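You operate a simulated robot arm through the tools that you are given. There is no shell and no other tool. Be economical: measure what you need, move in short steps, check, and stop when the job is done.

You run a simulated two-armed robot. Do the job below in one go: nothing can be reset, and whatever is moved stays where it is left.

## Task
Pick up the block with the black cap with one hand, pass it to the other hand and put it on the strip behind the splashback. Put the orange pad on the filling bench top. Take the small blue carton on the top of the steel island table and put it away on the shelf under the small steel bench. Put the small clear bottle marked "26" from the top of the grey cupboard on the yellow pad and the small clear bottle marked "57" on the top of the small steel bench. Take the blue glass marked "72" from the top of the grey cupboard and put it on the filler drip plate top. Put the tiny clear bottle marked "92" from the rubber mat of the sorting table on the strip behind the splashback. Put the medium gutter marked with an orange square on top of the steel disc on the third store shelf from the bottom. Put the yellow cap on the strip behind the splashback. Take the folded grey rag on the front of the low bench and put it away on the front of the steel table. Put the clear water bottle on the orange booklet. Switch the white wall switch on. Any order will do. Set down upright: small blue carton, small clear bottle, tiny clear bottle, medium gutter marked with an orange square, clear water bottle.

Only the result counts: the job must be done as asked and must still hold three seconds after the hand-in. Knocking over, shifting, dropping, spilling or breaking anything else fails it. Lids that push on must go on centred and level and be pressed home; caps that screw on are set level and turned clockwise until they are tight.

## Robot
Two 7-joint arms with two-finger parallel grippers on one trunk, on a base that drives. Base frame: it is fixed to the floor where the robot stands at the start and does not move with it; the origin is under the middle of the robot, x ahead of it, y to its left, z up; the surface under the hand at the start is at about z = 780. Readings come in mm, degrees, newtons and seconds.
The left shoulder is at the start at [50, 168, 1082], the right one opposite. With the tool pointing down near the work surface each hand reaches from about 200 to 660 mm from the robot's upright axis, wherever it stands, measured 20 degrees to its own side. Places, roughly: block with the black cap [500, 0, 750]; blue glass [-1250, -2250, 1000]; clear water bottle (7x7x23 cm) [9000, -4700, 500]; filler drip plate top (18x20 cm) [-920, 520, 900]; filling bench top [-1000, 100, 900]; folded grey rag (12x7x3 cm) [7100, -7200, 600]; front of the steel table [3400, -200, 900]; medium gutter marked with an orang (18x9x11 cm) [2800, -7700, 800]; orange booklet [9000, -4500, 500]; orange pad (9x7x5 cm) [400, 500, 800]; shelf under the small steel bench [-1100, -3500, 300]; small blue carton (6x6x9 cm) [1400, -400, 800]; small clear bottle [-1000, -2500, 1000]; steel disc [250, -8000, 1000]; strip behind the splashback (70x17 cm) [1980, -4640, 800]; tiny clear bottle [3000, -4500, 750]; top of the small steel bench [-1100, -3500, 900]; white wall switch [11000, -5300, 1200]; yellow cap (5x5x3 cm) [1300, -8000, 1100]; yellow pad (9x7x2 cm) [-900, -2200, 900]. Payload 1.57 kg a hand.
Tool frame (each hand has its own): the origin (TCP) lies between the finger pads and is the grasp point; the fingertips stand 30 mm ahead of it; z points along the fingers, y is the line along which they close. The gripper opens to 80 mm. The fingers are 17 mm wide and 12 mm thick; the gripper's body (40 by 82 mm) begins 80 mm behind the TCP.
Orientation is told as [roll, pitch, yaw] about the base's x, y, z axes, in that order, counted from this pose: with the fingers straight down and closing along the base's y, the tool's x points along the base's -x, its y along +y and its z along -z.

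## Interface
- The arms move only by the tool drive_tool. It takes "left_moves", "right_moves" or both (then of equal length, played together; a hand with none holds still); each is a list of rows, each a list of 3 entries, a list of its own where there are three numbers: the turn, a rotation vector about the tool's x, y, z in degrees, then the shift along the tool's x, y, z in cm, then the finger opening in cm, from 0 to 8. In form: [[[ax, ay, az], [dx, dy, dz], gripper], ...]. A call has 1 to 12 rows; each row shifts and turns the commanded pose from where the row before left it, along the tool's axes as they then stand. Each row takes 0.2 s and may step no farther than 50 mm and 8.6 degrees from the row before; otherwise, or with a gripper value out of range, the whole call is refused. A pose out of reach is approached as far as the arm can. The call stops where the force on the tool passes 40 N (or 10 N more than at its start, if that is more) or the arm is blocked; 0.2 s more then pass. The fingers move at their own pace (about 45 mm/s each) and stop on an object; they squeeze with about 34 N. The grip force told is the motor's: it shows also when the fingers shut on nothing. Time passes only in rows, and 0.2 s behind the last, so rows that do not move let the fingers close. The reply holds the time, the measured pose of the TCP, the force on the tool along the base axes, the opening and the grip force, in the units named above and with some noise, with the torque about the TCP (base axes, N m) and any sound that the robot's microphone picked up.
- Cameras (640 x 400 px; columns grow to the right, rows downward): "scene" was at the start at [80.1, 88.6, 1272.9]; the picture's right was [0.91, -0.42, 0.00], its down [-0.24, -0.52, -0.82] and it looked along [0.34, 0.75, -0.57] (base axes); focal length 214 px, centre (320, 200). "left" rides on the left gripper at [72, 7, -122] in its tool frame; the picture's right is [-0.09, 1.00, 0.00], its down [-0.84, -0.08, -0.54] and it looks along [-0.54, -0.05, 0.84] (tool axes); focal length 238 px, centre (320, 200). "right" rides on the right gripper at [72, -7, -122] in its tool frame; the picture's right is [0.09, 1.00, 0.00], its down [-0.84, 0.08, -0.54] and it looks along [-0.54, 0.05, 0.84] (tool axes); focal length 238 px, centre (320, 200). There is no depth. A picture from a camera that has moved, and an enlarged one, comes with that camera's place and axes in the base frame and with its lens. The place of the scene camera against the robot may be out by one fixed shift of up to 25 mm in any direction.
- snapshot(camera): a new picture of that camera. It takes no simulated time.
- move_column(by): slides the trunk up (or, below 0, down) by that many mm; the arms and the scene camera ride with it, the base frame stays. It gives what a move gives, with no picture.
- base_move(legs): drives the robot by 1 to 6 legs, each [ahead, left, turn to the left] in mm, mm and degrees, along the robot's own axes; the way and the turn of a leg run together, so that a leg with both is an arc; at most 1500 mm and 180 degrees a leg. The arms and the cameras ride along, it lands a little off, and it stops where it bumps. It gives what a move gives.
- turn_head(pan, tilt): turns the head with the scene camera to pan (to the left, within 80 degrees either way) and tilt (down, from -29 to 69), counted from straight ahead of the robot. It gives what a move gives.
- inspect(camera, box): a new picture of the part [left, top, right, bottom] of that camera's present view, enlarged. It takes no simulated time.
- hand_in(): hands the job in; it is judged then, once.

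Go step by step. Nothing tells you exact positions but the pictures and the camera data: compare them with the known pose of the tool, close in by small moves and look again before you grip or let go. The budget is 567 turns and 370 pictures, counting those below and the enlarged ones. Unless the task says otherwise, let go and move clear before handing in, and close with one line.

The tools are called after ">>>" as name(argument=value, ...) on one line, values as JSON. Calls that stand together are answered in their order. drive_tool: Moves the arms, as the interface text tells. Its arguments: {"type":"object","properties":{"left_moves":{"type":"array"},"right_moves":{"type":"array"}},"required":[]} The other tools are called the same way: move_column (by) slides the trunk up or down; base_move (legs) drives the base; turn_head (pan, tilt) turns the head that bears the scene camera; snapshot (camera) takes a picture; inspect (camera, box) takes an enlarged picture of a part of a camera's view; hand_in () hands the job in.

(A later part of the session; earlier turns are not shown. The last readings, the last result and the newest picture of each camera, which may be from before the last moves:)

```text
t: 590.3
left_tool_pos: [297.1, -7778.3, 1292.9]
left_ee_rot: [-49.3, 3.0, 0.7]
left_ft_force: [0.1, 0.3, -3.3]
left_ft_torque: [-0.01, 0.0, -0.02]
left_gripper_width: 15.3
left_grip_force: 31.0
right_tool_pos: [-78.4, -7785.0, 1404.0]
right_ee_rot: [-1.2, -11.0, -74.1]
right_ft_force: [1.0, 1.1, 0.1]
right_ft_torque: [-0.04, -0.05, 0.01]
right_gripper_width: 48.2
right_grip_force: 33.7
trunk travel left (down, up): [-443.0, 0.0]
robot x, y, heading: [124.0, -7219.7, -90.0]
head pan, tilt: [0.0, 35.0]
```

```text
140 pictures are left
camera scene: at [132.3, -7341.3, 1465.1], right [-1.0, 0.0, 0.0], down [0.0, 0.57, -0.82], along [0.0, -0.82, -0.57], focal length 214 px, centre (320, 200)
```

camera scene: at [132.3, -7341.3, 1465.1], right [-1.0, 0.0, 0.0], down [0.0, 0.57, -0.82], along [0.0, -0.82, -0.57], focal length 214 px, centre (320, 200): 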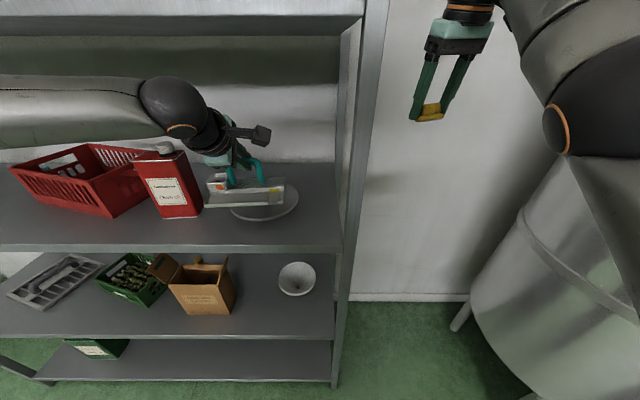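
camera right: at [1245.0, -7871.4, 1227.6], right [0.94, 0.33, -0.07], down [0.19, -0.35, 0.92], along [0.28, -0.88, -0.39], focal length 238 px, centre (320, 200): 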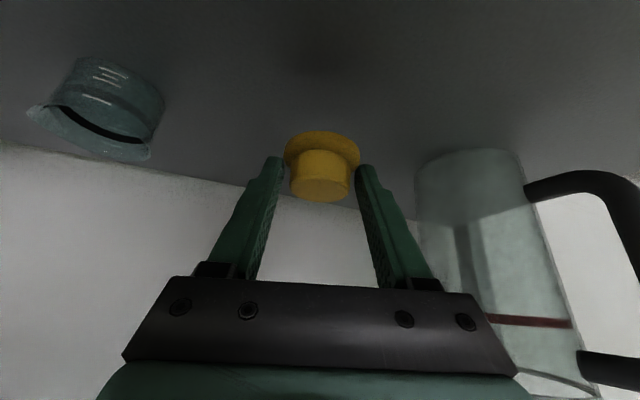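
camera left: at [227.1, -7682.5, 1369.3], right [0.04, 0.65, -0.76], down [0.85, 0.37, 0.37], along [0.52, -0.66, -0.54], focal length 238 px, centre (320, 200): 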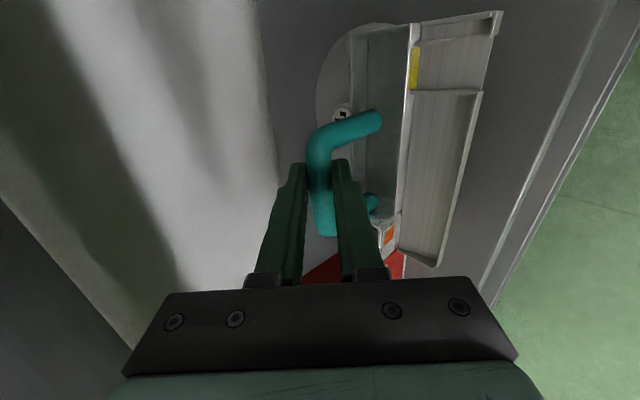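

>>> base_move(legs=[[45, 0, 0]])

>>> move_column(by=-50)

>>> snapshot(camera="left")

>>> inspect(camera="scene", box=[130, 110, 350, 260])

```text
t: 591.2
left_tool_pos: [295.7, -7823.1, 1291.7]
left_ee_rot: [-49.4, 3.0, 0.8]
left_ft_force: [-0.4, -0.7, -2.8]
left_ft_torque: [0.0, 0.03, -0.02]
left_gripper_width: 15.2
left_grip_force: 31.3
right_tool_pos: [-79.1, -7832.3, 1402.8]
right_ee_rot: [-1.5, -10.9, -74.1]
right_ft_force: [-0.6, -0.5, -0.1]
right_ft_torque: [0.04, 0.01, -0.04]
right_gripper_width: 48.1
right_grip_force: 34.4
trunk travel left (down, up): [-443.0, 0.0]
robot x, y, heading: [126.5, -7268.2, -89.7]
head pan, tilt: [0.0, 35.0]
```

```text
t: 592.1
left_tool_pos: [296.2, -7822.8, 1241.6]
left_ee_rot: [-49.3, 2.9, 0.7]
left_ft_force: [-1.2, 0.9, -2.2]
left_ft_torque: [-0.01, 0.04, -0.01]
left_gripper_width: 15.2
left_grip_force: 30.5
right_tool_pos: [-78.9, -7830.9, 1354.0]
right_ee_rot: [-1.4, -11.0, -74.1]
right_ft_force: [0.5, 1.1, -1.7]
right_ft_torque: [0.01, -0.02, -0.03]
right_gripper_width: 47.8
right_grip_force: 33.9
trunk travel left (down, up): [-393.0, 50.0]
robot x, y, heading: [131.8, -7266.2, -89.8]
head pan, tilt: [0.0, 35.0]
```

```text
139 pictures are left
camera left: at [227.2, -7726.8, 1319.4], right [0.04, 0.65, -0.76], down [0.85, 0.37, 0.37], along [0.52, -0.66, -0.54], focal length 238 px, centre (320, 200)
```

left: 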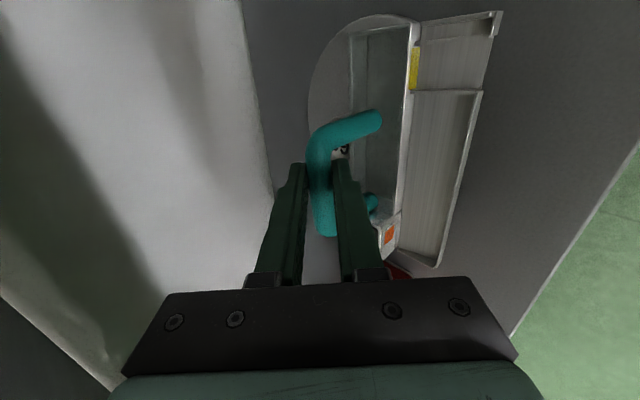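

```text
2.67 times, centred on (240, 185) of scene
camera zoom: at [132.5, -7386.4, 1415.0], right [-1.0, 0.0, 0.0], down [0.0, 0.57, -0.82], along [0.0, -0.82, -0.57], focal length 572 px, centre (533, 240)
```

zoom: 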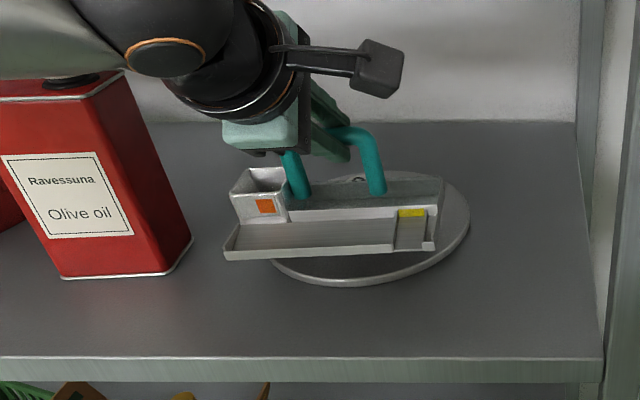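

The gutter hovers over the plate's front half, just in front of the knob. I lower in small steps until contact.

>>> move_column(by=-14)

>>> move_column(by=-6)

>>> inspect(camera="scene", box=[130, 90, 350, 240])

```text
t: 592.8
left_tool_pos: [296.2, -7822.3, 1229.7]
left_ee_rot: [-49.7, 3.0, 0.6]
left_ft_force: [-0.1, 1.9, 6.3]
left_ft_torque: [-0.14, -0.46, 0.09]
left_gripper_width: 15.4
left_grip_force: 30.8
right_tool_pos: [-80.5, -7829.3, 1340.3]
right_ee_rot: [-1.4, -11.1, -74.1]
right_ft_force: [-0.1, 0.9, 1.1]
right_ft_torque: [0.01, 0.0, 0.01]
right_gripper_width: 48.1
right_grip_force: 34.3
trunk travel left (down, up): [-379.0, 64.0]
robot x, y, heading: [130.9, -7267.7, -89.6]
head pan, tilt: [0.0, 35.0]
```

```text
t: 593.3
left_tool_pos: [294.9, -7820.3, 1227.7]
left_ee_rot: [-50.0, 3.1, 0.5]
left_ft_force: [-3.0, 6.6, 20.7]
left_ft_torque: [-0.25, -0.6, 0.13]
left_gripper_width: 15.7
left_grip_force: 31.7
right_tool_pos: [-80.3, -7826.6, 1336.1]
right_ee_rot: [-1.3, -11.3, -74.1]
right_ft_force: [0.1, 0.6, -0.4]
right_ft_torque: [-0.03, 0.02, 0.0]
right_gripper_width: 47.9
right_grip_force: 33.9
trunk travel left (down, up): [-373.0, 70.0]
robot x, y, heading: [128.1, -7267.8, -89.8]
head pan, tilt: [0.0, 35.0]
```

```text
2.67 times, centred on (240, 165) of scene
camera zoom: at [131.3, -7383.0, 1395.6], right [-1.0, 0.0, 0.0], down [0.0, 0.57, -0.82], along [0.0, -0.82, -0.57], focal length 572 px, centre (533, 293)
```

zoom: 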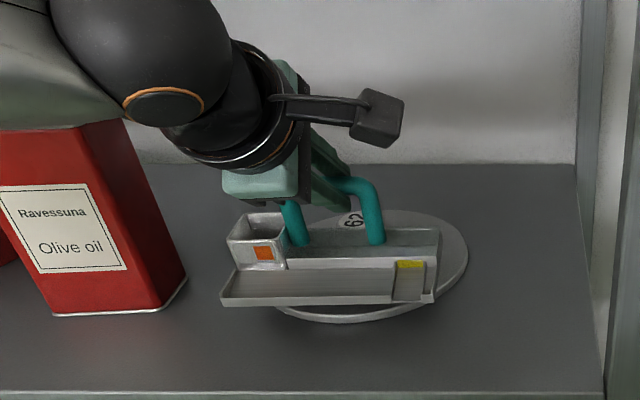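

It rests on the plate but 30 mm off to the left. I lift slightly, shift 28 mm right, and set it down again.

>>> move_column(by=18)

>>> base_move(legs=[[0, -28, 0]])

>>> move_column(by=-12)

>>> move_column(by=-4)

>>> inspect(camera="scene", box=[130, 90, 350, 240])

```text
t: 594.0
left_tool_pos: [296.6, -7821.9, 1237.1]
left_ee_rot: [-49.0, 3.0, 0.8]
left_ft_force: [-0.2, -0.7, -2.4]
left_ft_torque: [0.04, 0.04, 0.02]
left_gripper_width: 15.4
left_grip_force: 30.8
right_tool_pos: [-79.2, -7830.4, 1352.4]
right_ee_rot: [-1.4, -11.1, -74.1]
right_ft_force: [0.0, 0.8, 0.0]
right_ft_torque: [0.0, 0.0, -0.02]
right_gripper_width: 48.0
right_grip_force: 34.2
trunk travel left (down, up): [-391.0, 52.0]
robot x, y, heading: [129.4, -7268.4, -89.7]
head pan, tilt: [0.0, 35.0]
```

```text
t: 594.9
left_tool_pos: [267.9, -7823.5, 1240.8]
left_ee_rot: [-49.4, 3.1, 0.7]
left_ft_force: [0.0, 0.4, -2.6]
left_ft_torque: [0.04, 0.04, 0.01]
left_gripper_width: 15.4
left_grip_force: 31.2
right_tool_pos: [-106.6, -7830.0, 1351.1]
right_ee_rot: [-1.4, -11.1, -74.1]
right_ft_force: [0.2, -0.5, -0.6]
right_ft_torque: [0.01, 0.0, -0.02]
right_gripper_width: 48.0
right_grip_force: 34.3
trunk travel left (down, up): [-391.0, 52.0]
robot x, y, heading: [99.9, -7270.7, -89.5]
head pan, tilt: [0.0, 35.0]
```

```text
t: 595.5
left_tool_pos: [268.2, -7822.2, 1231.3]
left_ee_rot: [-49.8, 3.0, 0.6]
left_ft_force: [-0.8, 2.8, 11.4]
left_ft_torque: [-0.17, -0.72, 0.17]
left_gripper_width: 15.5
left_grip_force: 31.0
right_tool_pos: [-105.1, -7827.7, 1341.1]
right_ee_rot: [-1.4, -11.2, -74.1]
right_ft_force: [-0.3, -0.5, -0.9]
right_ft_torque: [0.03, -0.01, 0.01]
right_gripper_width: 47.9
right_grip_force: 34.1
trunk travel left (down, up): [-379.0, 64.0]
robot x, y, heading: [104.9, -7269.3, -89.7]
head pan, tilt: [0.0, 35.0]
```

```text
t: 596.0
left_tool_pos: [265.2, -7820.2, 1229.9]
left_ee_rot: [-49.9, 3.0, 0.4]
left_ft_force: [-5.6, 5.3, 20.9]
left_ft_torque: [-0.17, -0.77, 0.08]
left_gripper_width: 15.6
left_grip_force: 31.7
right_tool_pos: [-108.2, -7827.7, 1337.3]
right_ee_rot: [-1.4, -11.2, -74.0]
right_ft_force: [0.8, -0.6, -0.6]
right_ft_torque: [-0.02, -0.02, 0.0]
right_gripper_width: 47.9
right_grip_force: 34.3
trunk travel left (down, up): [-375.0, 68.0]
robot x, y, heading: [104.7, -7263.8, -89.5]
head pan, tilt: [0.0, 35.0]
```

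```text
2.67 times, centred on (240, 165) of scene
camera zoom: at [103.0, -7383.2, 1397.6], right [-1.0, 0.0, 0.0], down [0.0, 0.57, -0.82], along [0.0, -0.82, -0.57], focal length 572 px, centre (533, 293)
```

zoom: 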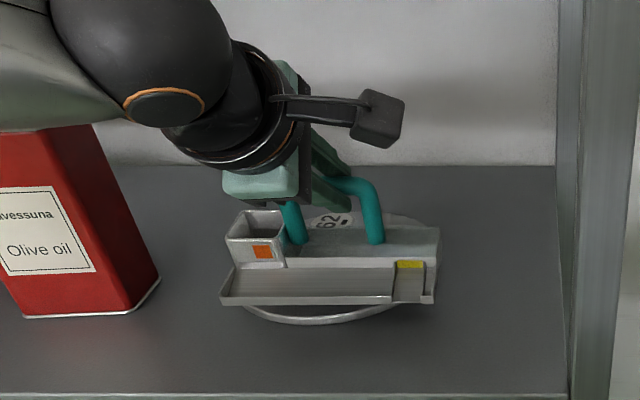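

Centred now. I relieve the push, open, and back the fingers out of the handle along their own direction.

>>> move_column(by=5)

>>> drive_tool(left_moves=[[[0, 0, 0], [0, 0, 0], 2.5], [[0, 0, 0], [0, 0, 0], 3.4], [[0, 0, 0], [0, 0, 0], 3.4]])

>>> snapshot(camera="left")

>>> inspect(camera="scene", box=[130, 90, 350, 240])

```text
t: 596.6
left_tool_pos: [267.1, -7821.5, 1229.2]
left_ee_rot: [-49.3, 3.0, 0.6]
left_ft_force: [-5.9, 2.8, 10.2]
left_ft_torque: [-0.15, -0.21, 0.0]
left_gripper_width: 15.3
left_grip_force: 31.6
right_tool_pos: [-106.9, -7828.5, 1342.4]
right_ee_rot: [-1.3, -11.2, -74.1]
right_ft_force: [0.4, -0.3, 0.1]
right_ft_torque: [0.01, -0.01, 0.0]
right_gripper_width: 48.1
right_grip_force: 33.6
trunk travel left (down, up): [-380.0, 63.0]
robot x, y, heading: [99.1, -7264.6, -89.8]
head pan, tilt: [0.0, 35.0]
```

```text
t: 597.4
left_tool_pos: [268.5, -7822.4, 1229.0]
left_ee_rot: [-49.3, 2.9, 0.9]
left_ft_force: [-0.4, 1.3, -1.7]
left_ft_torque: [0.01, -0.07, 0.02]
left_gripper_width: 34.8
left_grip_force: 0.8
right_tool_pos: [-106.9, -7830.6, 1341.9]
right_ee_rot: [-1.4, -11.1, -74.1]
right_ft_force: [1.0, 0.0, -0.8]
right_ft_torque: [-0.01, 0.0, 0.01]
right_gripper_width: 47.9
right_grip_force: 33.7
trunk travel left (down, up): [-380.0, 63.0]
robot x, y, heading: [100.3, -7268.0, -89.8]
head pan, tilt: [0.0, 35.0]
```

```text
135 pictures are left
camera left: at [200.1, -7726.9, 1306.1], right [0.04, 0.65, -0.76], down [0.85, 0.37, 0.37], along [0.52, -0.66, -0.54], focal length 238 px, centre (320, 200)
```

left: 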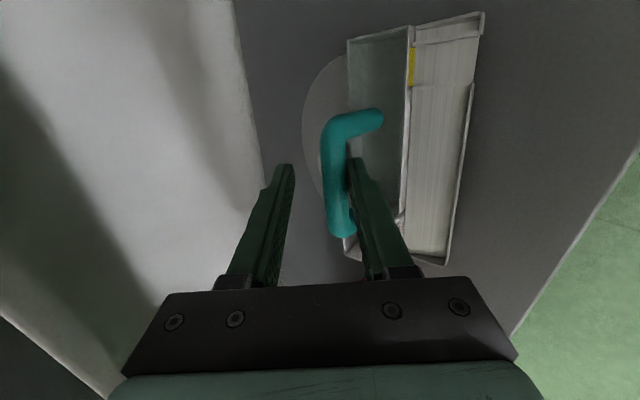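

```text
2.67 times, centred on (240, 165) of scene
camera zoom: at [104.9, -7386.3, 1402.0], right [-1.0, 0.0, 0.0], down [0.0, 0.57, -0.82], along [0.0, -0.82, -0.57], focal length 572 px, centre (533, 293)
```

zoom: 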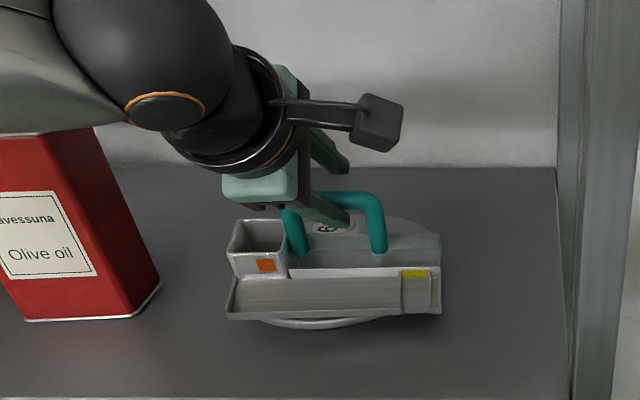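

After opening, the gutter sagged forward, so its back edge probably sits on the knob. I regrip, lift, and move it 20 mm toward me.

>>> drive_tool(left_moves=[[[0, 0, 0], [0, 0, 0], 1], [[0, 0, 0], [0, 0, 0], 0.5], [[0, 0, 0], [0, 0, 0], 0.5]])

>>> move_column(by=25)

>>> inspect(camera="scene", box=[130, 90, 350, 240])

>>> snapshot(camera="left")

```text
t: 598.2
left_tool_pos: [270.0, -7823.2, 1228.9]
left_ee_rot: [-49.4, 3.0, 0.7]
left_ft_force: [-0.4, -0.4, -0.4]
left_ft_torque: [-0.03, 0.02, 0.02]
left_gripper_width: 15.5
left_grip_force: 27.2
right_tool_pos: [-106.8, -7831.3, 1340.5]
right_ee_rot: [-1.4, -11.1, -74.1]
right_ft_force: [0.0, 0.4, -0.5]
right_ft_torque: [0.01, 0.0, 0.04]
right_gripper_width: 48.0
right_grip_force: 33.9
trunk travel left (down, up): [-380.0, 63.0]
robot x, y, heading: [100.6, -7266.0, -89.7]
head pan, tilt: [0.0, 35.0]
```

```text
t: 598.9
left_tool_pos: [269.4, -7823.1, 1253.2]
left_ee_rot: [-49.3, 2.9, 0.6]
left_ft_force: [0.1, 0.3, -3.3]
left_ft_torque: [0.03, 0.03, 0.0]
left_gripper_width: 15.4
left_grip_force: 31.3
right_tool_pos: [-105.9, -7831.7, 1365.9]
right_ee_rot: [-1.4, -11.0, -74.1]
right_ft_force: [0.0, 0.4, -0.8]
right_ft_torque: [0.01, 0.04, 0.02]
right_gripper_width: 48.0
right_grip_force: 33.6
trunk travel left (down, up): [-405.0, 38.0]
robot x, y, heading: [100.9, -7266.2, -89.9]
head pan, tilt: [0.0, 35.0]
```

```text
2.67 times, centred on (240, 165) of scene
camera zoom: at [105.0, -7386.9, 1427.0], right [-1.0, 0.0, 0.0], down [0.0, 0.57, -0.82], along [0.0, -0.82, -0.57], focal length 572 px, centre (533, 293)
```

zoom: 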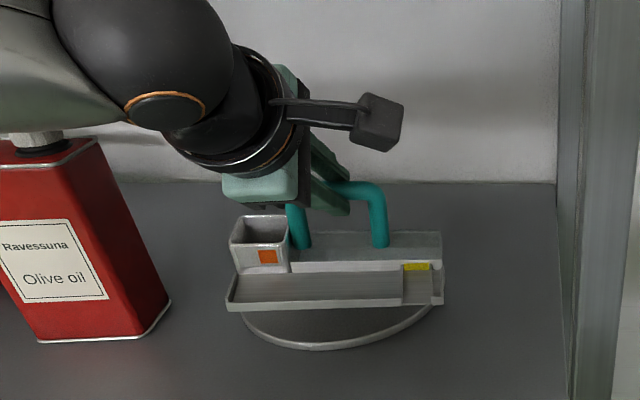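

```text
132 pictures are left
camera left: at [200.0, -7727.4, 1331.2], right [0.04, 0.65, -0.76], down [0.85, 0.37, 0.37], along [0.52, -0.66, -0.54], focal length 238 px, centre (320, 200)
```

left: 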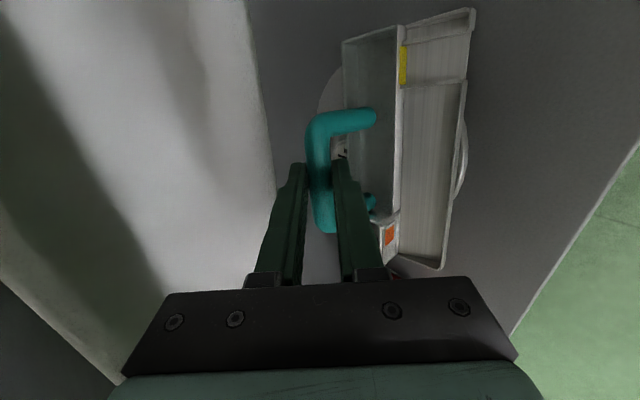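

I lift the gutter and back off a little to study the plate's shape closely.

>>> move_column(by=35)

>>> base_move(legs=[[-110, 0, 0]])

>>> inspect(camera="scene", box=[160, 120, 320, 220])

>>> snapshot(camera="left")

```text
t: 599.7
left_tool_pos: [268.3, -7823.9, 1287.8]
left_ee_rot: [-49.3, 3.0, 0.7]
left_ft_force: [-0.2, -0.3, -3.2]
left_ft_torque: [0.01, 0.05, 0.03]
left_gripper_width: 15.2
left_grip_force: 31.2
right_tool_pos: [-106.6, -7830.8, 1399.7]
right_ee_rot: [-1.4, -11.1, -74.1]
right_ft_force: [0.8, 0.1, -1.3]
right_ft_torque: [0.04, -0.01, 0.02]
right_gripper_width: 47.8
right_grip_force: 34.2
trunk travel left (down, up): [-440.0, 3.0]
robot x, y, heading: [100.9, -7268.5, -89.5]
head pan, tilt: [0.0, 35.0]
```

```text
t: 600.9
left_tool_pos: [269.4, -7712.2, 1289.1]
left_ee_rot: [-49.3, 3.0, 0.9]
left_ft_force: [0.3, 0.2, -2.7]
left_ft_torque: [0.05, 0.01, 0.0]
left_gripper_width: 15.2
left_grip_force: 30.7
right_tool_pos: [-106.2, -7719.6, 1401.2]
right_ee_rot: [-1.5, -11.2, -74.1]
right_ft_force: [-0.2, 0.0, 0.6]
right_ft_torque: [-0.04, -0.01, -0.01]
right_gripper_width: 48.0
right_grip_force: 33.6
trunk travel left (down, up): [-440.0, 3.0]
robot x, y, heading: [103.4, -7155.6, -89.6]
head pan, tilt: [0.0, 35.0]
```

```text
4.00 times, centred on (240, 170) of scene
camera zoom: at [104.5, -7275.1, 1462.0], right [-1.0, -0.01, 0.0], down [0.0, 0.57, -0.82], along [0.0, -0.82, -0.57], focal length 858 px, centre (640, 320)
```

zoom: 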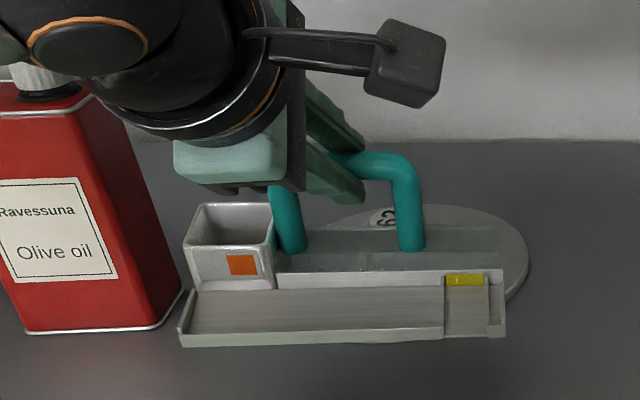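

```text
130 pictures are left
camera left: at [199.9, -7615.6, 1366.4], right [0.04, 0.65, -0.76], down [0.85, 0.37, 0.37], along [0.52, -0.66, -0.54], focal length 238 px, centre (320, 200)
```

left: 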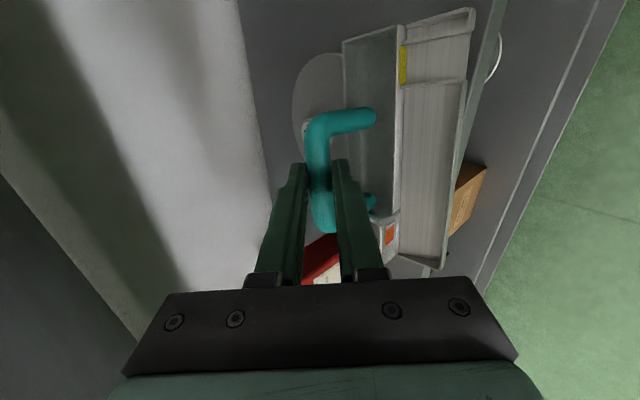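

>>> snapshot(camera="right")

>>> turn_head(pan=15, tilt=30)

>>> inspect(camera="scene", box=[240, 90, 420, 250])

```text
129 pictures are left
camera right: at [-134.3, -7630.1, 1506.1], right [0.93, 0.36, -0.04], down [0.28, -0.66, 0.69], along [0.22, -0.66, -0.72], focal length 238 px, centre (320, 200)
```

right: 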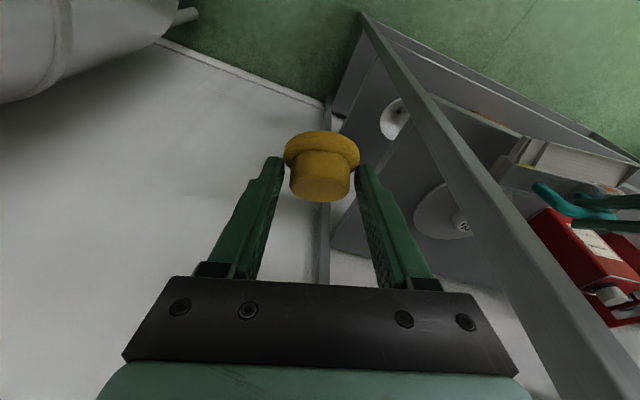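

```text
t: 601.6
left_tool_pos: [269.3, -7712.9, 1288.7]
left_ee_rot: [-49.3, 3.0, 0.8]
left_ft_force: [0.4, -0.3, -2.8]
left_ft_torque: [0.01, 0.02, 0.0]
left_gripper_width: 15.2
left_grip_force: 31.2
right_tool_pos: [-105.0, -7720.9, 1400.4]
right_ee_rot: [-1.4, -11.0, -74.0]
right_ft_force: [0.3, -0.6, 0.0]
right_ft_torque: [-0.01, -0.01, -0.04]
right_gripper_width: 47.9
right_grip_force: 33.6
trunk travel left (down, up): [-440.0, 3.0]
robot x, y, heading: [101.5, -7154.4, -89.6]
head pan, tilt: [15.0, 30.0]
```

```text
2.50 times, centred on (330, 170) of scene
camera zoom: at [127.9, -7275.1, 1469.7], right [-0.96, -0.26, 0.0], down [-0.13, 0.48, -0.87], along [0.23, -0.83, -0.5], focal length 536 px, centre (295, 275)
```

zoom: 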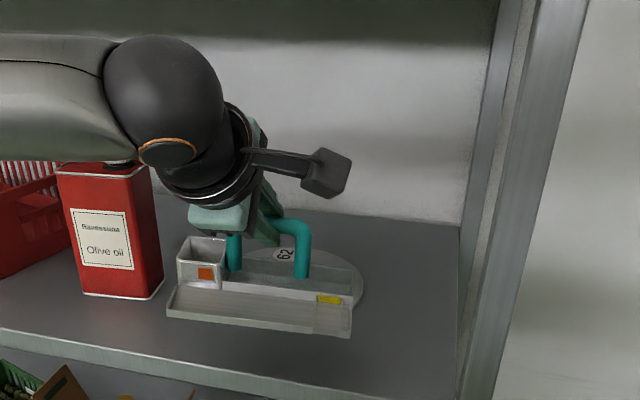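

>>> inspect(camera="right", box=[370, 150, 490, 270])

```text
3.33 times, centred on (430, 210) of right
camera zoom: at [-134.2, -7630.9, 1505.8], right [0.93, 0.36, -0.04], down [0.28, -0.67, 0.69], along [0.22, -0.66, -0.72], focal length 794 px, centre (-47, 167)
```

zoom: 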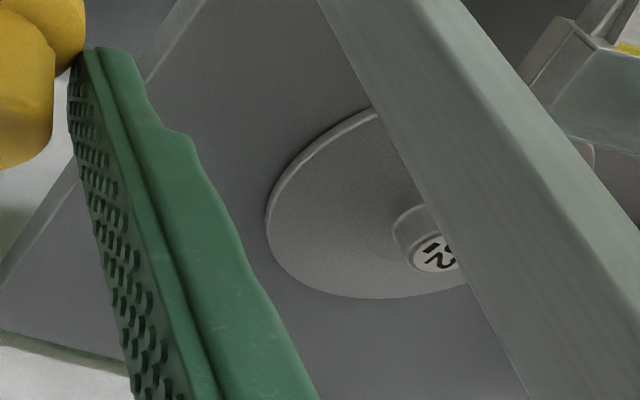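

The plate is a domed lid with a flat knob. A level, centred rest is on the knob's flat top at about (296, -7905, 1148), with the gutter's centre of mass over it. I line up for that.

>>> base_move(legs=[[0, 14, 0], [115, 0, 0]])

>>> move_column(by=-18)

>>> base_move(legs=[[72, 0, 0]])

>>> snapshot(camera="left")

>>> snapshot(camera="right")

>>> inspect(camera="scene", box=[240, 90, 420, 250])

```text
t: 603.3
left_tool_pos: [283.3, -7825.6, 1288.5]
left_ee_rot: [-49.3, 3.0, 0.8]
left_ft_force: [-0.1, -0.6, -3.6]
left_ft_torque: [0.03, 0.02, -0.01]
left_gripper_width: 15.5
left_grip_force: 31.1
right_tool_pos: [-93.3, -7832.9, 1400.5]
right_ee_rot: [-1.4, -11.2, -74.1]
right_ft_force: [0.8, -0.6, -1.2]
right_ft_torque: [0.0, 0.0, 0.0]
right_gripper_width: 48.1
right_grip_force: 34.1
trunk travel left (down, up): [-440.0, 3.0]
robot x, y, heading: [113.6, -7269.8, -89.6]
head pan, tilt: [15.0, 30.0]
```

```text
t: 603.9
left_tool_pos: [283.6, -7826.1, 1269.9]
left_ee_rot: [-49.3, 3.0, 0.7]
left_ft_force: [-0.2, 0.2, -3.3]
left_ft_torque: [0.02, 0.04, 0.01]
left_gripper_width: 15.3
left_grip_force: 31.1
right_tool_pos: [-91.9, -7833.0, 1382.4]
right_ee_rot: [-1.5, -11.2, -74.1]
right_ft_force: [-0.8, 0.3, -0.8]
right_ft_torque: [0.01, -0.02, -0.04]
right_gripper_width: 47.9
right_grip_force: 33.8
trunk travel left (down, up): [-422.0, 21.0]
robot x, y, heading: [113.0, -7269.3, -89.7]
head pan, tilt: [15.0, 30.0]
```

```text
t: 604.9
left_tool_pos: [282.2, -7898.5, 1269.4]
left_ee_rot: [-49.3, 3.0, 0.7]
left_ft_force: [0.7, 0.2, -2.8]
left_ft_torque: [0.01, 0.06, -0.02]
left_gripper_width: 15.2
left_grip_force: 31.5
right_tool_pos: [-92.4, -7905.8, 1382.5]
right_ee_rot: [-1.4, -11.0, -74.2]
right_ft_force: [-0.7, 0.2, -0.6]
right_ft_torque: [0.0, 0.0, -0.01]
right_gripper_width: 47.9
right_grip_force: 33.8
trunk travel left (down, up): [-422.0, 21.0]
robot x, y, heading: [116.4, -7338.4, -89.8]
head pan, tilt: [15.0, 30.0]
```

```text
126 pictures are left
camera left: at [213.9, -7802.5, 1348.0], right [0.04, 0.65, -0.76], down [0.85, 0.37, 0.37], along [0.52, -0.66, -0.54], focal length 238 px, centre (320, 200)
```

left: 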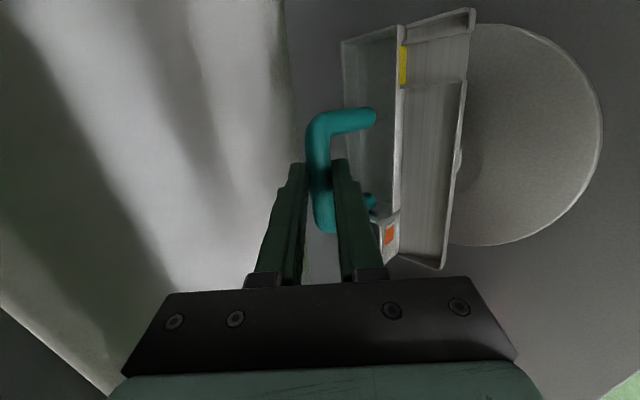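

```text
125 pictures are left
camera right: at [-120.3, -7816.5, 1487.8], right [0.93, 0.35, -0.04], down [0.28, -0.67, 0.69], along [0.22, -0.66, -0.72], focal length 238 px, centre (320, 200)
```

right: 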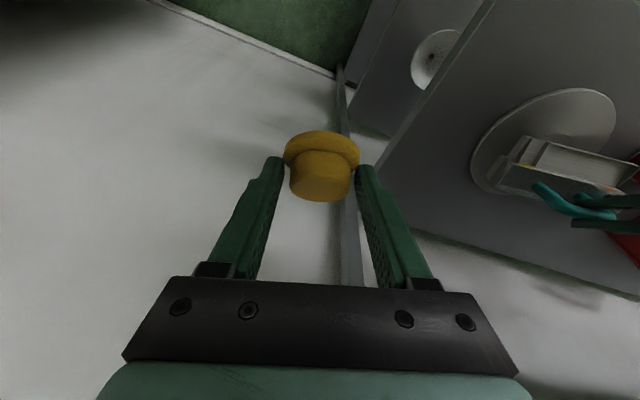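

```text
2.50 times, centred on (330, 170) of scene
camera zoom: at [142.6, -7461.3, 1451.7], right [-0.96, -0.26, 0.0], down [-0.13, 0.48, -0.87], along [0.23, -0.84, -0.5], focal length 536 px, centre (295, 275)
```

zoom: 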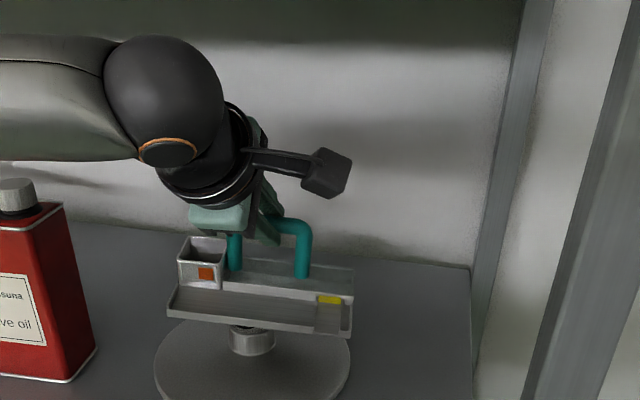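

The views agree that the gutter is centred over the knob. I lower gently.

>>> move_column(by=-10)

>>> move_column(by=-6)

>>> inspect(camera="scene", box=[240, 90, 420, 250])

```text
t: 605.5
left_tool_pos: [283.2, -7897.8, 1260.7]
left_ee_rot: [-49.4, 3.0, 0.7]
left_ft_force: [0.2, 0.5, -3.1]
left_ft_torque: [0.04, 0.07, 0.03]
left_gripper_width: 15.2
left_grip_force: 31.5
right_tool_pos: [-91.5, -7905.3, 1372.7]
right_ee_rot: [-1.4, -11.1, -74.0]
right_ft_force: [0.4, 0.5, -0.3]
right_ft_torque: [0.01, 0.02, 0.02]
right_gripper_width: 48.0
right_grip_force: 34.4
trunk travel left (down, up): [-412.0, 31.0]
robot x, y, heading: [116.3, -7338.5, -89.5]
head pan, tilt: [15.0, 30.0]
```

```text
t: 606.1
left_tool_pos: [282.3, -7897.7, 1254.4]
left_ee_rot: [-49.3, 3.0, 0.7]
left_ft_force: [0.0, -0.2, -3.0]
left_ft_torque: [0.02, 0.06, 0.03]
left_gripper_width: 15.2
left_grip_force: 31.4
right_tool_pos: [-91.8, -7904.3, 1366.7]
right_ee_rot: [-1.4, -11.1, -74.0]
right_ft_force: [-0.6, 0.2, -0.8]
right_ft_torque: [-0.03, 0.0, 0.01]
right_gripper_width: 48.1
right_grip_force: 34.0
trunk travel left (down, up): [-406.0, 37.0]
robot x, y, heading: [117.0, -7338.5, -89.7]
head pan, tilt: [15.0, 30.0]
```

```text
2.50 times, centred on (330, 170) of scene
camera zoom: at [142.6, -7460.2, 1435.8], right [-0.96, -0.26, 0.0], down [-0.13, 0.48, -0.87], along [0.23, -0.84, -0.5], focal length 536 px, centre (295, 275)
```

zoom: 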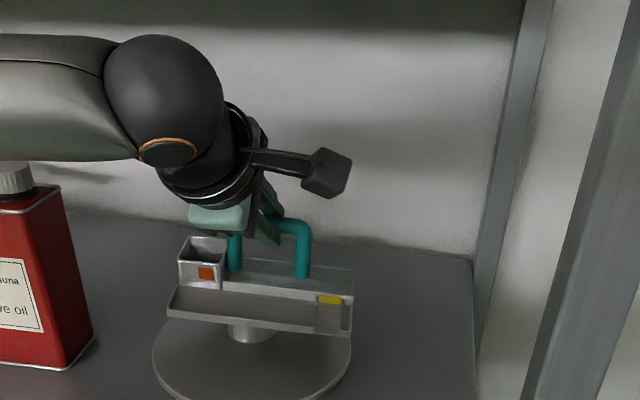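

>>> move_column(by=-5)

>>> move_column(by=-4)

>>> move_column(by=-4)

```text
t: 606.6
left_tool_pos: [282.6, -7897.3, 1248.7]
left_ee_rot: [-49.3, 2.9, 0.7]
left_ft_force: [0.7, -0.1, -3.8]
left_ft_torque: [0.07, 0.01, -0.02]
left_gripper_width: 15.4
left_grip_force: 31.0
right_tool_pos: [-92.4, -7905.5, 1361.9]
right_ee_rot: [-1.4, -11.1, -74.1]
right_ft_force: [0.0, 0.2, 0.2]
right_ft_torque: [0.01, 0.02, -0.02]
right_gripper_width: 48.0
right_grip_force: 33.7
trunk travel left (down, up): [-401.0, 42.0]
robot x, y, heading: [117.3, -7342.0, -89.6]
head pan, tilt: [15.0, 30.0]
```

```text
t: 607.1
left_tool_pos: [283.7, -7898.4, 1246.0]
left_ee_rot: [-49.3, 2.9, 0.6]
left_ft_force: [0.1, -0.5, -3.2]
left_ft_torque: [0.04, 0.05, -0.01]
left_gripper_width: 15.2
left_grip_force: 30.8
right_tool_pos: [-91.9, -7905.1, 1357.2]
right_ee_rot: [-1.5, -11.1, -74.1]
right_ft_force: [0.2, 0.4, 0.8]
right_ft_torque: [-0.02, -0.03, 0.0]
right_gripper_width: 48.0
right_grip_force: 34.1
trunk travel left (down, up): [-397.0, 46.0]
robot x, y, heading: [112.8, -7337.9, -89.9]
head pan, tilt: [15.0, 30.0]
```

```text
t: 607.7
left_tool_pos: [282.4, -7897.5, 1244.6]
left_ee_rot: [-49.5, 3.1, 0.6]
left_ft_force: [0.8, -1.7, 3.3]
left_ft_torque: [0.02, -0.06, -0.01]
left_gripper_width: 15.5
left_grip_force: 31.7
right_tool_pos: [-92.2, -7904.7, 1354.1]
right_ee_rot: [-1.5, -11.0, -74.0]
right_ft_force: [1.0, -0.5, 0.7]
right_ft_torque: [-0.01, -0.01, -0.02]
right_gripper_width: 48.0
right_grip_force: 34.0
trunk travel left (down, up): [-393.0, 50.0]
robot x, y, heading: [119.1, -7341.5, -89.9]
head pan, tilt: [15.0, 30.0]
```

>>> move_column(by=-3)

>>> drive_tool(left_moves=[[[0, 0, 0], [0, 0, 0], 2], [[0, 0, 0], [0, 0, 0], 2.6], [[0, 0, 0], [0, 0, 0], 2.6], [[0, 0, 0], [0, 0, 0], 2.6]])

>>> inspect(camera="scene", box=[240, 90, 420, 250])

>>> snapshot(camera="left")

```text
t: 608.2
left_tool_pos: [282.6, -7897.6, 1242.1]
left_ee_rot: [-49.9, 3.2, 0.5]
left_ft_force: [0.3, -3.7, 14.2]
left_ft_torque: [-0.19, -0.02, -0.02]
left_gripper_width: 15.4
left_grip_force: 31.5
right_tool_pos: [-93.5, -7904.7, 1351.1]
right_ee_rot: [-1.4, -11.0, -74.2]
right_ft_force: [0.5, 0.5, -0.3]
right_ft_torque: [0.01, 0.0, 0.0]
right_gripper_width: 47.8
right_grip_force: 34.1
trunk travel left (down, up): [-390.0, 53.0]
robot x, y, heading: [113.0, -7339.4, -89.7]
head pan, tilt: [15.0, 30.0]
```

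```text
t: 609.2
left_tool_pos: [282.5, -7898.6, 1238.6]
left_ee_rot: [-49.3, 3.0, 0.7]
left_ft_force: [0.7, 0.3, -0.3]
left_ft_torque: [0.02, 0.01, 0.01]
left_gripper_width: 26.1
left_grip_force: 0.0
right_tool_pos: [-92.4, -7905.0, 1351.2]
right_ee_rot: [-1.4, -11.1, -74.1]
right_ft_force: [-0.3, 0.1, 0.2]
right_ft_torque: [0.02, 0.0, -0.01]
right_gripper_width: 48.3
right_grip_force: 34.4
trunk travel left (down, up): [-390.0, 53.0]
robot x, y, heading: [115.9, -7343.9, -89.7]
head pan, tilt: [15.0, 30.0]
```

```text
2.50 times, centred on (330, 170) of scene
camera zoom: at [142.5, -7460.0, 1419.8], right [-0.96, -0.26, 0.0], down [-0.13, 0.48, -0.87], along [0.23, -0.84, -0.5], focal length 536 px, centre (295, 275)
```

zoom: 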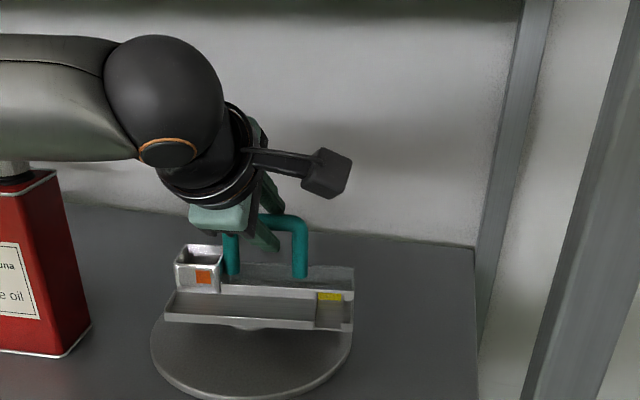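

```text
121 pictures are left
camera left: at [213.8, -7801.4, 1316.3], right [0.04, 0.65, -0.76], down [0.85, 0.37, 0.37], along [0.52, -0.66, -0.54], focal length 238 px, centre (320, 200)
```

left: 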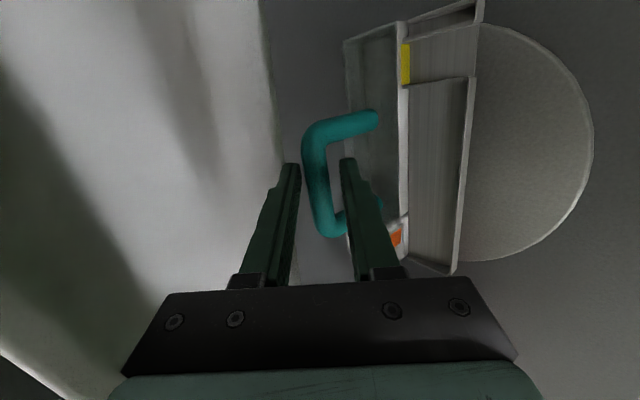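

The gutter stands free on the knob, with the bar clear of both fingers. I wait a second, then recheck.

>>> drive_tool(left_moves=[[[0, 0, 0], [0, 0, 0], 3.2], [[0, 0, 0], [0, 0, 0], 3.4], [[0, 0, 0], [0, 0, 0], 3.4], [[0, 0, 0], [0, 0, 0], 3.4], [[0, 0, 0], [0, 0, 0], 3.4], [[0, 0, 0], [0, 0, 0], 3.4]])

>>> snapshot(camera="left")

```text
t: 610.6
left_tool_pos: [282.6, -7897.6, 1239.2]
left_ee_rot: [-49.3, 3.1, 0.6]
left_ft_force: [0.0, -0.2, 0.7]
left_ft_torque: [0.0, 0.01, -0.01]
left_gripper_width: 34.1
left_grip_force: 0.0
right_tool_pos: [-93.0, -7905.4, 1352.2]
right_ee_rot: [-1.4, -11.1, -74.0]
right_ft_force: [0.0, 0.6, -0.9]
right_ft_torque: [0.0, 0.02, -0.03]
right_gripper_width: 48.0
right_grip_force: 34.1
trunk travel left (down, up): [-390.0, 53.0]
robot x, y, heading: [113.4, -7341.8, -89.7]
head pan, tilt: [15.0, 30.0]
```

```text
120 pictures are left
camera left: at [213.8, -7801.4, 1316.5], right [0.04, 0.65, -0.76], down [0.85, 0.37, 0.37], along [0.52, -0.66, -0.54], focal length 238 px, centre (320, 200)
```

left: 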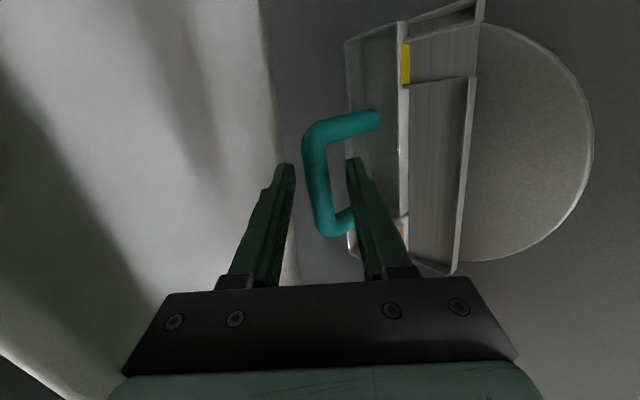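

It is stable. I withdraw the fingers slowly, straight back.

>>> drive_tool(left_moves=[[[0, 0, 0], [0, 0, -1.5], 3.4], [[0, 0, 0], [0, 0, -1.5], 3.4], [[0, 0, 0], [0, 0, -2], 3.4], [[0, 0, 0], [0, 0, -3], 3.4]])

>>> snapshot(camera="left")

```text
t: 611.6
left_tool_pos: [285.7, -7835.8, 1293.0]
left_ee_rot: [-49.5, 2.9, 0.7]
left_ft_force: [0.1, 0.2, 0.2]
left_ft_torque: [-0.01, 0.02, -0.02]
left_gripper_width: 34.0
left_grip_force: 0.0
right_tool_pos: [-91.8, -7904.0, 1352.2]
right_ee_rot: [-1.4, -11.1, -74.1]
right_ft_force: [-1.1, 0.5, -0.4]
right_ft_torque: [0.03, -0.03, 0.01]
right_gripper_width: 48.2
right_grip_force: 34.1
trunk travel left (down, up): [-390.0, 53.0]
robot x, y, heading: [114.0, -7342.0, -90.2]
head pan, tilt: [15.0, 30.0]
```

```text
119 pictures are left
camera left: at [216.5, -7738.9, 1370.0], right [0.04, 0.65, -0.76], down [0.85, 0.37, 0.37], along [0.52, -0.66, -0.54], focal length 238 px, centre (320, 200)
```

left: 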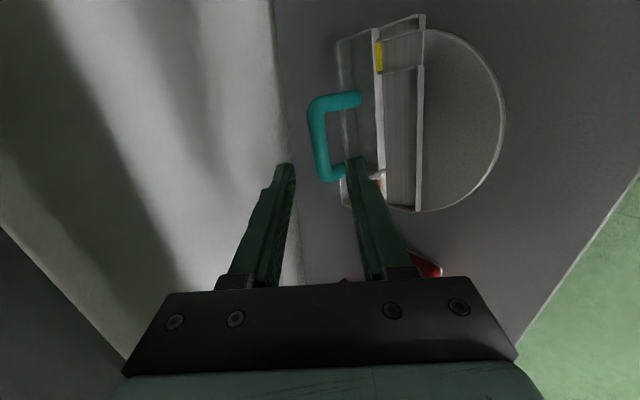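

>>> base_move(legs=[[-330, 0, 0]])

>>> turn_head(pan=10, tilt=25)

>>> inspect(camera="scene", box=[200, 90, 420, 240])

```text
t: 613.8
left_tool_pos: [284.8, -7503.8, 1292.8]
left_ee_rot: [-49.3, 3.0, 0.8]
left_ft_force: [-0.5, 0.6, 0.3]
left_ft_torque: [0.0, -0.01, 0.01]
left_gripper_width: 34.1
left_grip_force: 0.2
right_tool_pos: [-94.1, -7571.9, 1351.6]
right_ee_rot: [-1.3, -11.1, -74.0]
right_ft_force: [-0.3, 0.3, 0.2]
right_ft_torque: [0.01, 0.0, 0.0]
right_gripper_width: 48.0
right_grip_force: 34.4
trunk travel left (down, up): [-390.0, 53.0]
robot x, y, heading: [114.2, -7010.7, -89.8]
head pan, tilt: [15.0, 30.0]
```

```text
t: 614.4
left_tool_pos: [284.9, -7503.6, 1291.4]
left_ee_rot: [-49.3, 3.0, 0.8]
left_ft_force: [0.8, -0.1, 0.2]
left_ft_torque: [-0.04, 0.0, 0.02]
left_gripper_width: 33.5
left_grip_force: 0.1
right_tool_pos: [-92.3, -7574.0, 1350.1]
right_ee_rot: [-1.4, -11.2, -74.0]
right_ft_force: [0.3, 0.5, -1.3]
right_ft_torque: [0.01, 0.02, 0.0]
right_gripper_width: 48.1
right_grip_force: 34.0
trunk travel left (down, up): [-390.0, 53.0]
robot x, y, heading: [114.1, -7008.8, -89.8]
head pan, tilt: [10.0, 25.0]
```

```text
2.67 times, centred on (310, 165) of scene
camera zoom: at [133.8, -7131.5, 1427.8], right [-0.98, -0.18, 0.0], down [-0.08, 0.42, -0.91], along [0.16, -0.89, -0.42], focal length 572 px, centre (347, 293)
```

zoom: 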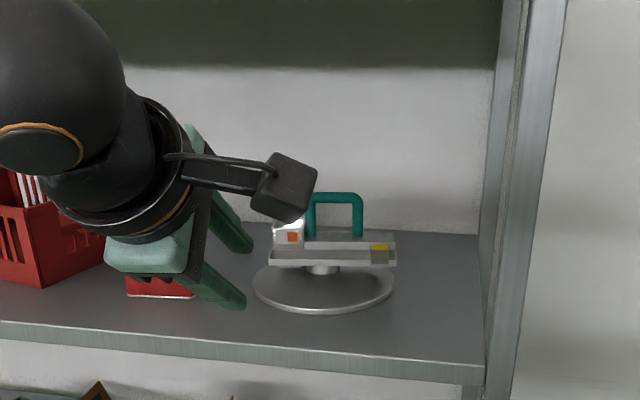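

The gutter stands level on the disc. Now the cap goes to the strip: I drive back north to face the splashback strip.

>>> base_move(legs=[[-650, 0, 0], [0, 0, 90], [1450, 0, 0], [300, 0, 0], [0, 0, 90], [900, 0, 0]])

>>> drive_tool(right_moves=[[[0, -7.7, 0], [0, 0, 0], 2], [[0, -7.7, 0], [0, 0, 0], 2], [[0, -7.7, 0], [0, 0, 0], 2], [[6.5, 0, 3.75], [0, 0, 0], 2], [[6.5, 0, 3.75], [0, 0, 0], 2]])

>>> turn_head(pan=0, tilt=35)

>>> snapshot(camera="scene")

```text
t: 638.3
left_tool_pos: [1714.0, -4954.8, 1291.2]
left_ee_rot: [-49.3, 3.0, 178.9]
left_ft_force: [-0.6, -0.2, 0.5]
left_ft_torque: [-0.03, 0.01, 0.0]
left_gripper_width: 34.1
left_grip_force: 0.0
right_tool_pos: [2092.6, -4897.8, 1350.0]
right_ee_rot: [-1.4, -11.1, 104.0]
right_ft_force: [0.5, -0.1, -0.3]
right_ft_torque: [-0.01, 0.0, 0.0]
right_gripper_width: 48.0
right_grip_force: 33.8
trunk travel left (down, up): [-390.0, 53.0]
robot x, y, heading: [1865.1, -5451.6, 88.1]
head pan, tilt: [10.0, 25.0]
```

```text
t: 639.5
left_tool_pos: [1713.3, -4954.1, 1292.7]
left_ee_rot: [-49.3, 3.0, 178.8]
left_ft_force: [0.6, 1.2, -0.2]
left_ft_torque: [-0.01, 0.0, -0.01]
left_gripper_width: 34.0
left_grip_force: 0.1
right_tool_pos: [2094.3, -4867.0, 1404.8]
right_ee_rot: [-10.9, -27.0, 96.0]
right_ft_force: [-0.4, 0.9, -0.2]
right_ft_torque: [0.01, -0.01, -0.03]
right_gripper_width: 48.0
right_grip_force: 34.2
right hand out of reach, approached as far as the arm can: row 1, 2, 3, 4
trunk travel left (down, up): [-390.0, 53.0]
robot x, y, heading: [1870.9, -5453.2, 88.3]
head pan, tilt: [10.0, 25.0]
```

```text
t: 640.2
left_tool_pos: [1712.8, -4953.8, 1292.2]
left_ee_rot: [-49.3, 2.9, 178.8]
left_ft_force: [0.3, -0.4, -0.2]
left_ft_torque: [0.01, 0.03, 0.0]
left_gripper_width: 33.8
left_grip_force: 0.0
right_tool_pos: [2095.3, -4867.7, 1404.4]
right_ee_rot: [-10.7, -26.9, 96.1]
right_ft_force: [-0.6, 0.0, -1.0]
right_ft_torque: [0.0, 0.0, 0.0]
right_gripper_width: 48.0
right_grip_force: 34.5
trunk travel left (down, up): [-390.0, 53.0]
robot x, y, heading: [1866.6, -5453.0, 88.3]
head pan, tilt: [0.0, 35.0]
```

```text
117 pictures are left
camera scene: at [1873.7, -5318.1, 1412.1], right [1.0, -0.03, 0.0], down [-0.02, -0.57, -0.82], along [0.02, 0.82, -0.57], focal length 214 px, centre (320, 200)
```

scene: 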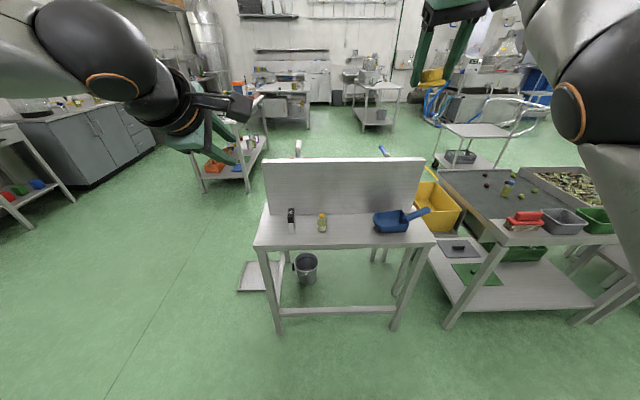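

>>> move_column(by=-200)

>>> drive_tool(right_moves=[[[0, 0, 0], [1.5, 0, 3], 2], [[0, 0, 0], [1.5, 0, 3], 2], [[0, 0, 0], [1.5, 0, 3], 2]])

>>> snapshot(camera="right")

```text
t: 642.4
left_tool_pos: [1713.7, -4954.5, 1092.5]
left_ee_rot: [-49.4, 3.0, 178.7]
left_ft_force: [0.1, 0.4, -0.6]
left_ft_torque: [0.01, -0.05, -0.01]
left_gripper_width: 34.1
left_grip_force: 0.1
right_tool_pos: [2094.6, -4865.3, 1204.7]
right_ee_rot: [-10.8, -27.0, 96.1]
right_ft_force: [-0.4, -0.2, -0.3]
right_ft_torque: [-0.01, 0.03, 0.04]
right_gripper_width: 48.0
right_grip_force: 33.4
trunk travel left (down, up): [-190.0, 253.0]
robot x, y, heading: [1867.0, -5455.9, 88.3]
head pan, tilt: [0.0, 35.0]
```

```text
t: 643.2
left_tool_pos: [1712.6, -4953.0, 1091.3]
left_ee_rot: [-49.2, 3.0, 178.8]
left_ft_force: [-0.1, -0.5, -0.5]
left_ft_torque: [-0.02, 0.04, 0.05]
left_gripper_width: 34.0
left_grip_force: 0.0
right_tool_pos: [2108.0, -4817.7, 1136.8]
right_ee_rot: [-10.7, -26.9, 96.1]
right_ft_force: [0.2, 0.3, -0.6]
right_ft_torque: [-0.01, -0.03, -0.03]
right_gripper_width: 48.2
right_grip_force: 33.8
right hand out of reach, approached as far as the arm can: row 1, 2, 3
trunk travel left (down, up): [-190.0, 253.0]
robot x, y, heading: [1866.5, -5455.7, 88.2]
head pan, tilt: [0.0, 35.0]
```

```text
116 pictures are left
camera right: at [2105.9, -4937.7, 1211.6], right [-0.97, -0.1, -0.21], down [-0.23, 0.49, 0.84], along [0.02, 0.86, -0.5], focal length 238 px, centre (320, 200)
```

right: 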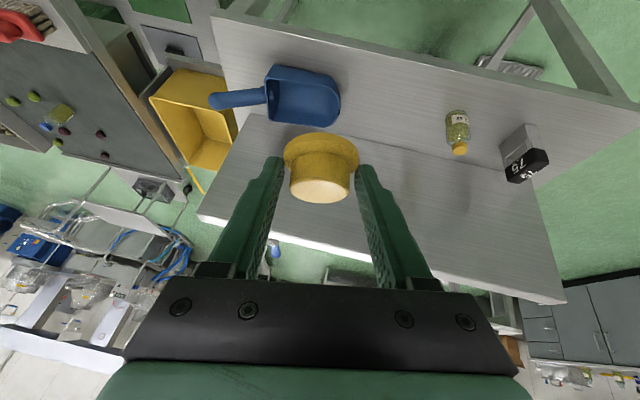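

>>> drive_tool(right_moves=[[[0, 0, 0], [4.4, 0.1, -2.3], 2], [[0, 0, 0], [4.4, 0.1, -2.3], 2], [[-3.9, -2.8, 2.9], [0, 0, 0], 2], [[-3.9, -2.8, 2.9], [0, 0, 0], 2], [[0, 0, 0], [0, 4.5, 0], 2], [[0, 0, 0], [0, 4.5, 0], 2]])

>>> snapshot(camera="right")

```text
t: 644.6
left_tool_pos: [1712.6, -4955.3, 1091.8]
left_ee_rot: [-49.3, 2.9, 178.9]
left_ft_force: [0.0, -0.9, 0.9]
left_ft_torque: [0.01, 0.01, 0.01]
left_gripper_width: 34.1
left_grip_force: 0.1
right_tool_pos: [2020.9, -4818.9, 1164.0]
right_ee_rot: [0.2, -33.1, 90.0]
right_ft_force: [-0.6, -0.1, -0.4]
right_ft_torque: [-0.03, -0.02, -0.06]
right_gripper_width: 47.8
right_grip_force: 33.8
right hand out of reach, approached as far as the arm can: row 1, 2, 3, 4, 6
trunk travel left (down, up): [-190.0, 253.0]
robot x, y, heading: [1862.7, -5453.9, 88.5]
head pan, tilt: [0.0, 35.0]
```

```text
115 pictures are left
camera right: at [2027.6, -4945.0, 1226.9], right [-1.0, -0.08, -0.05], down [-0.08, 0.41, 0.91], along [-0.05, 0.91, -0.41], focal length 238 px, centre (320, 200)
```

right: 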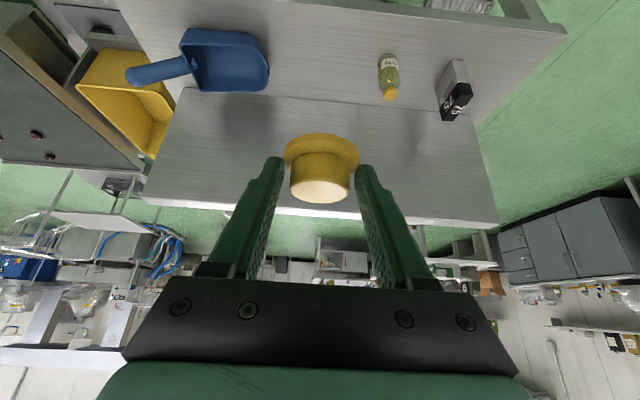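

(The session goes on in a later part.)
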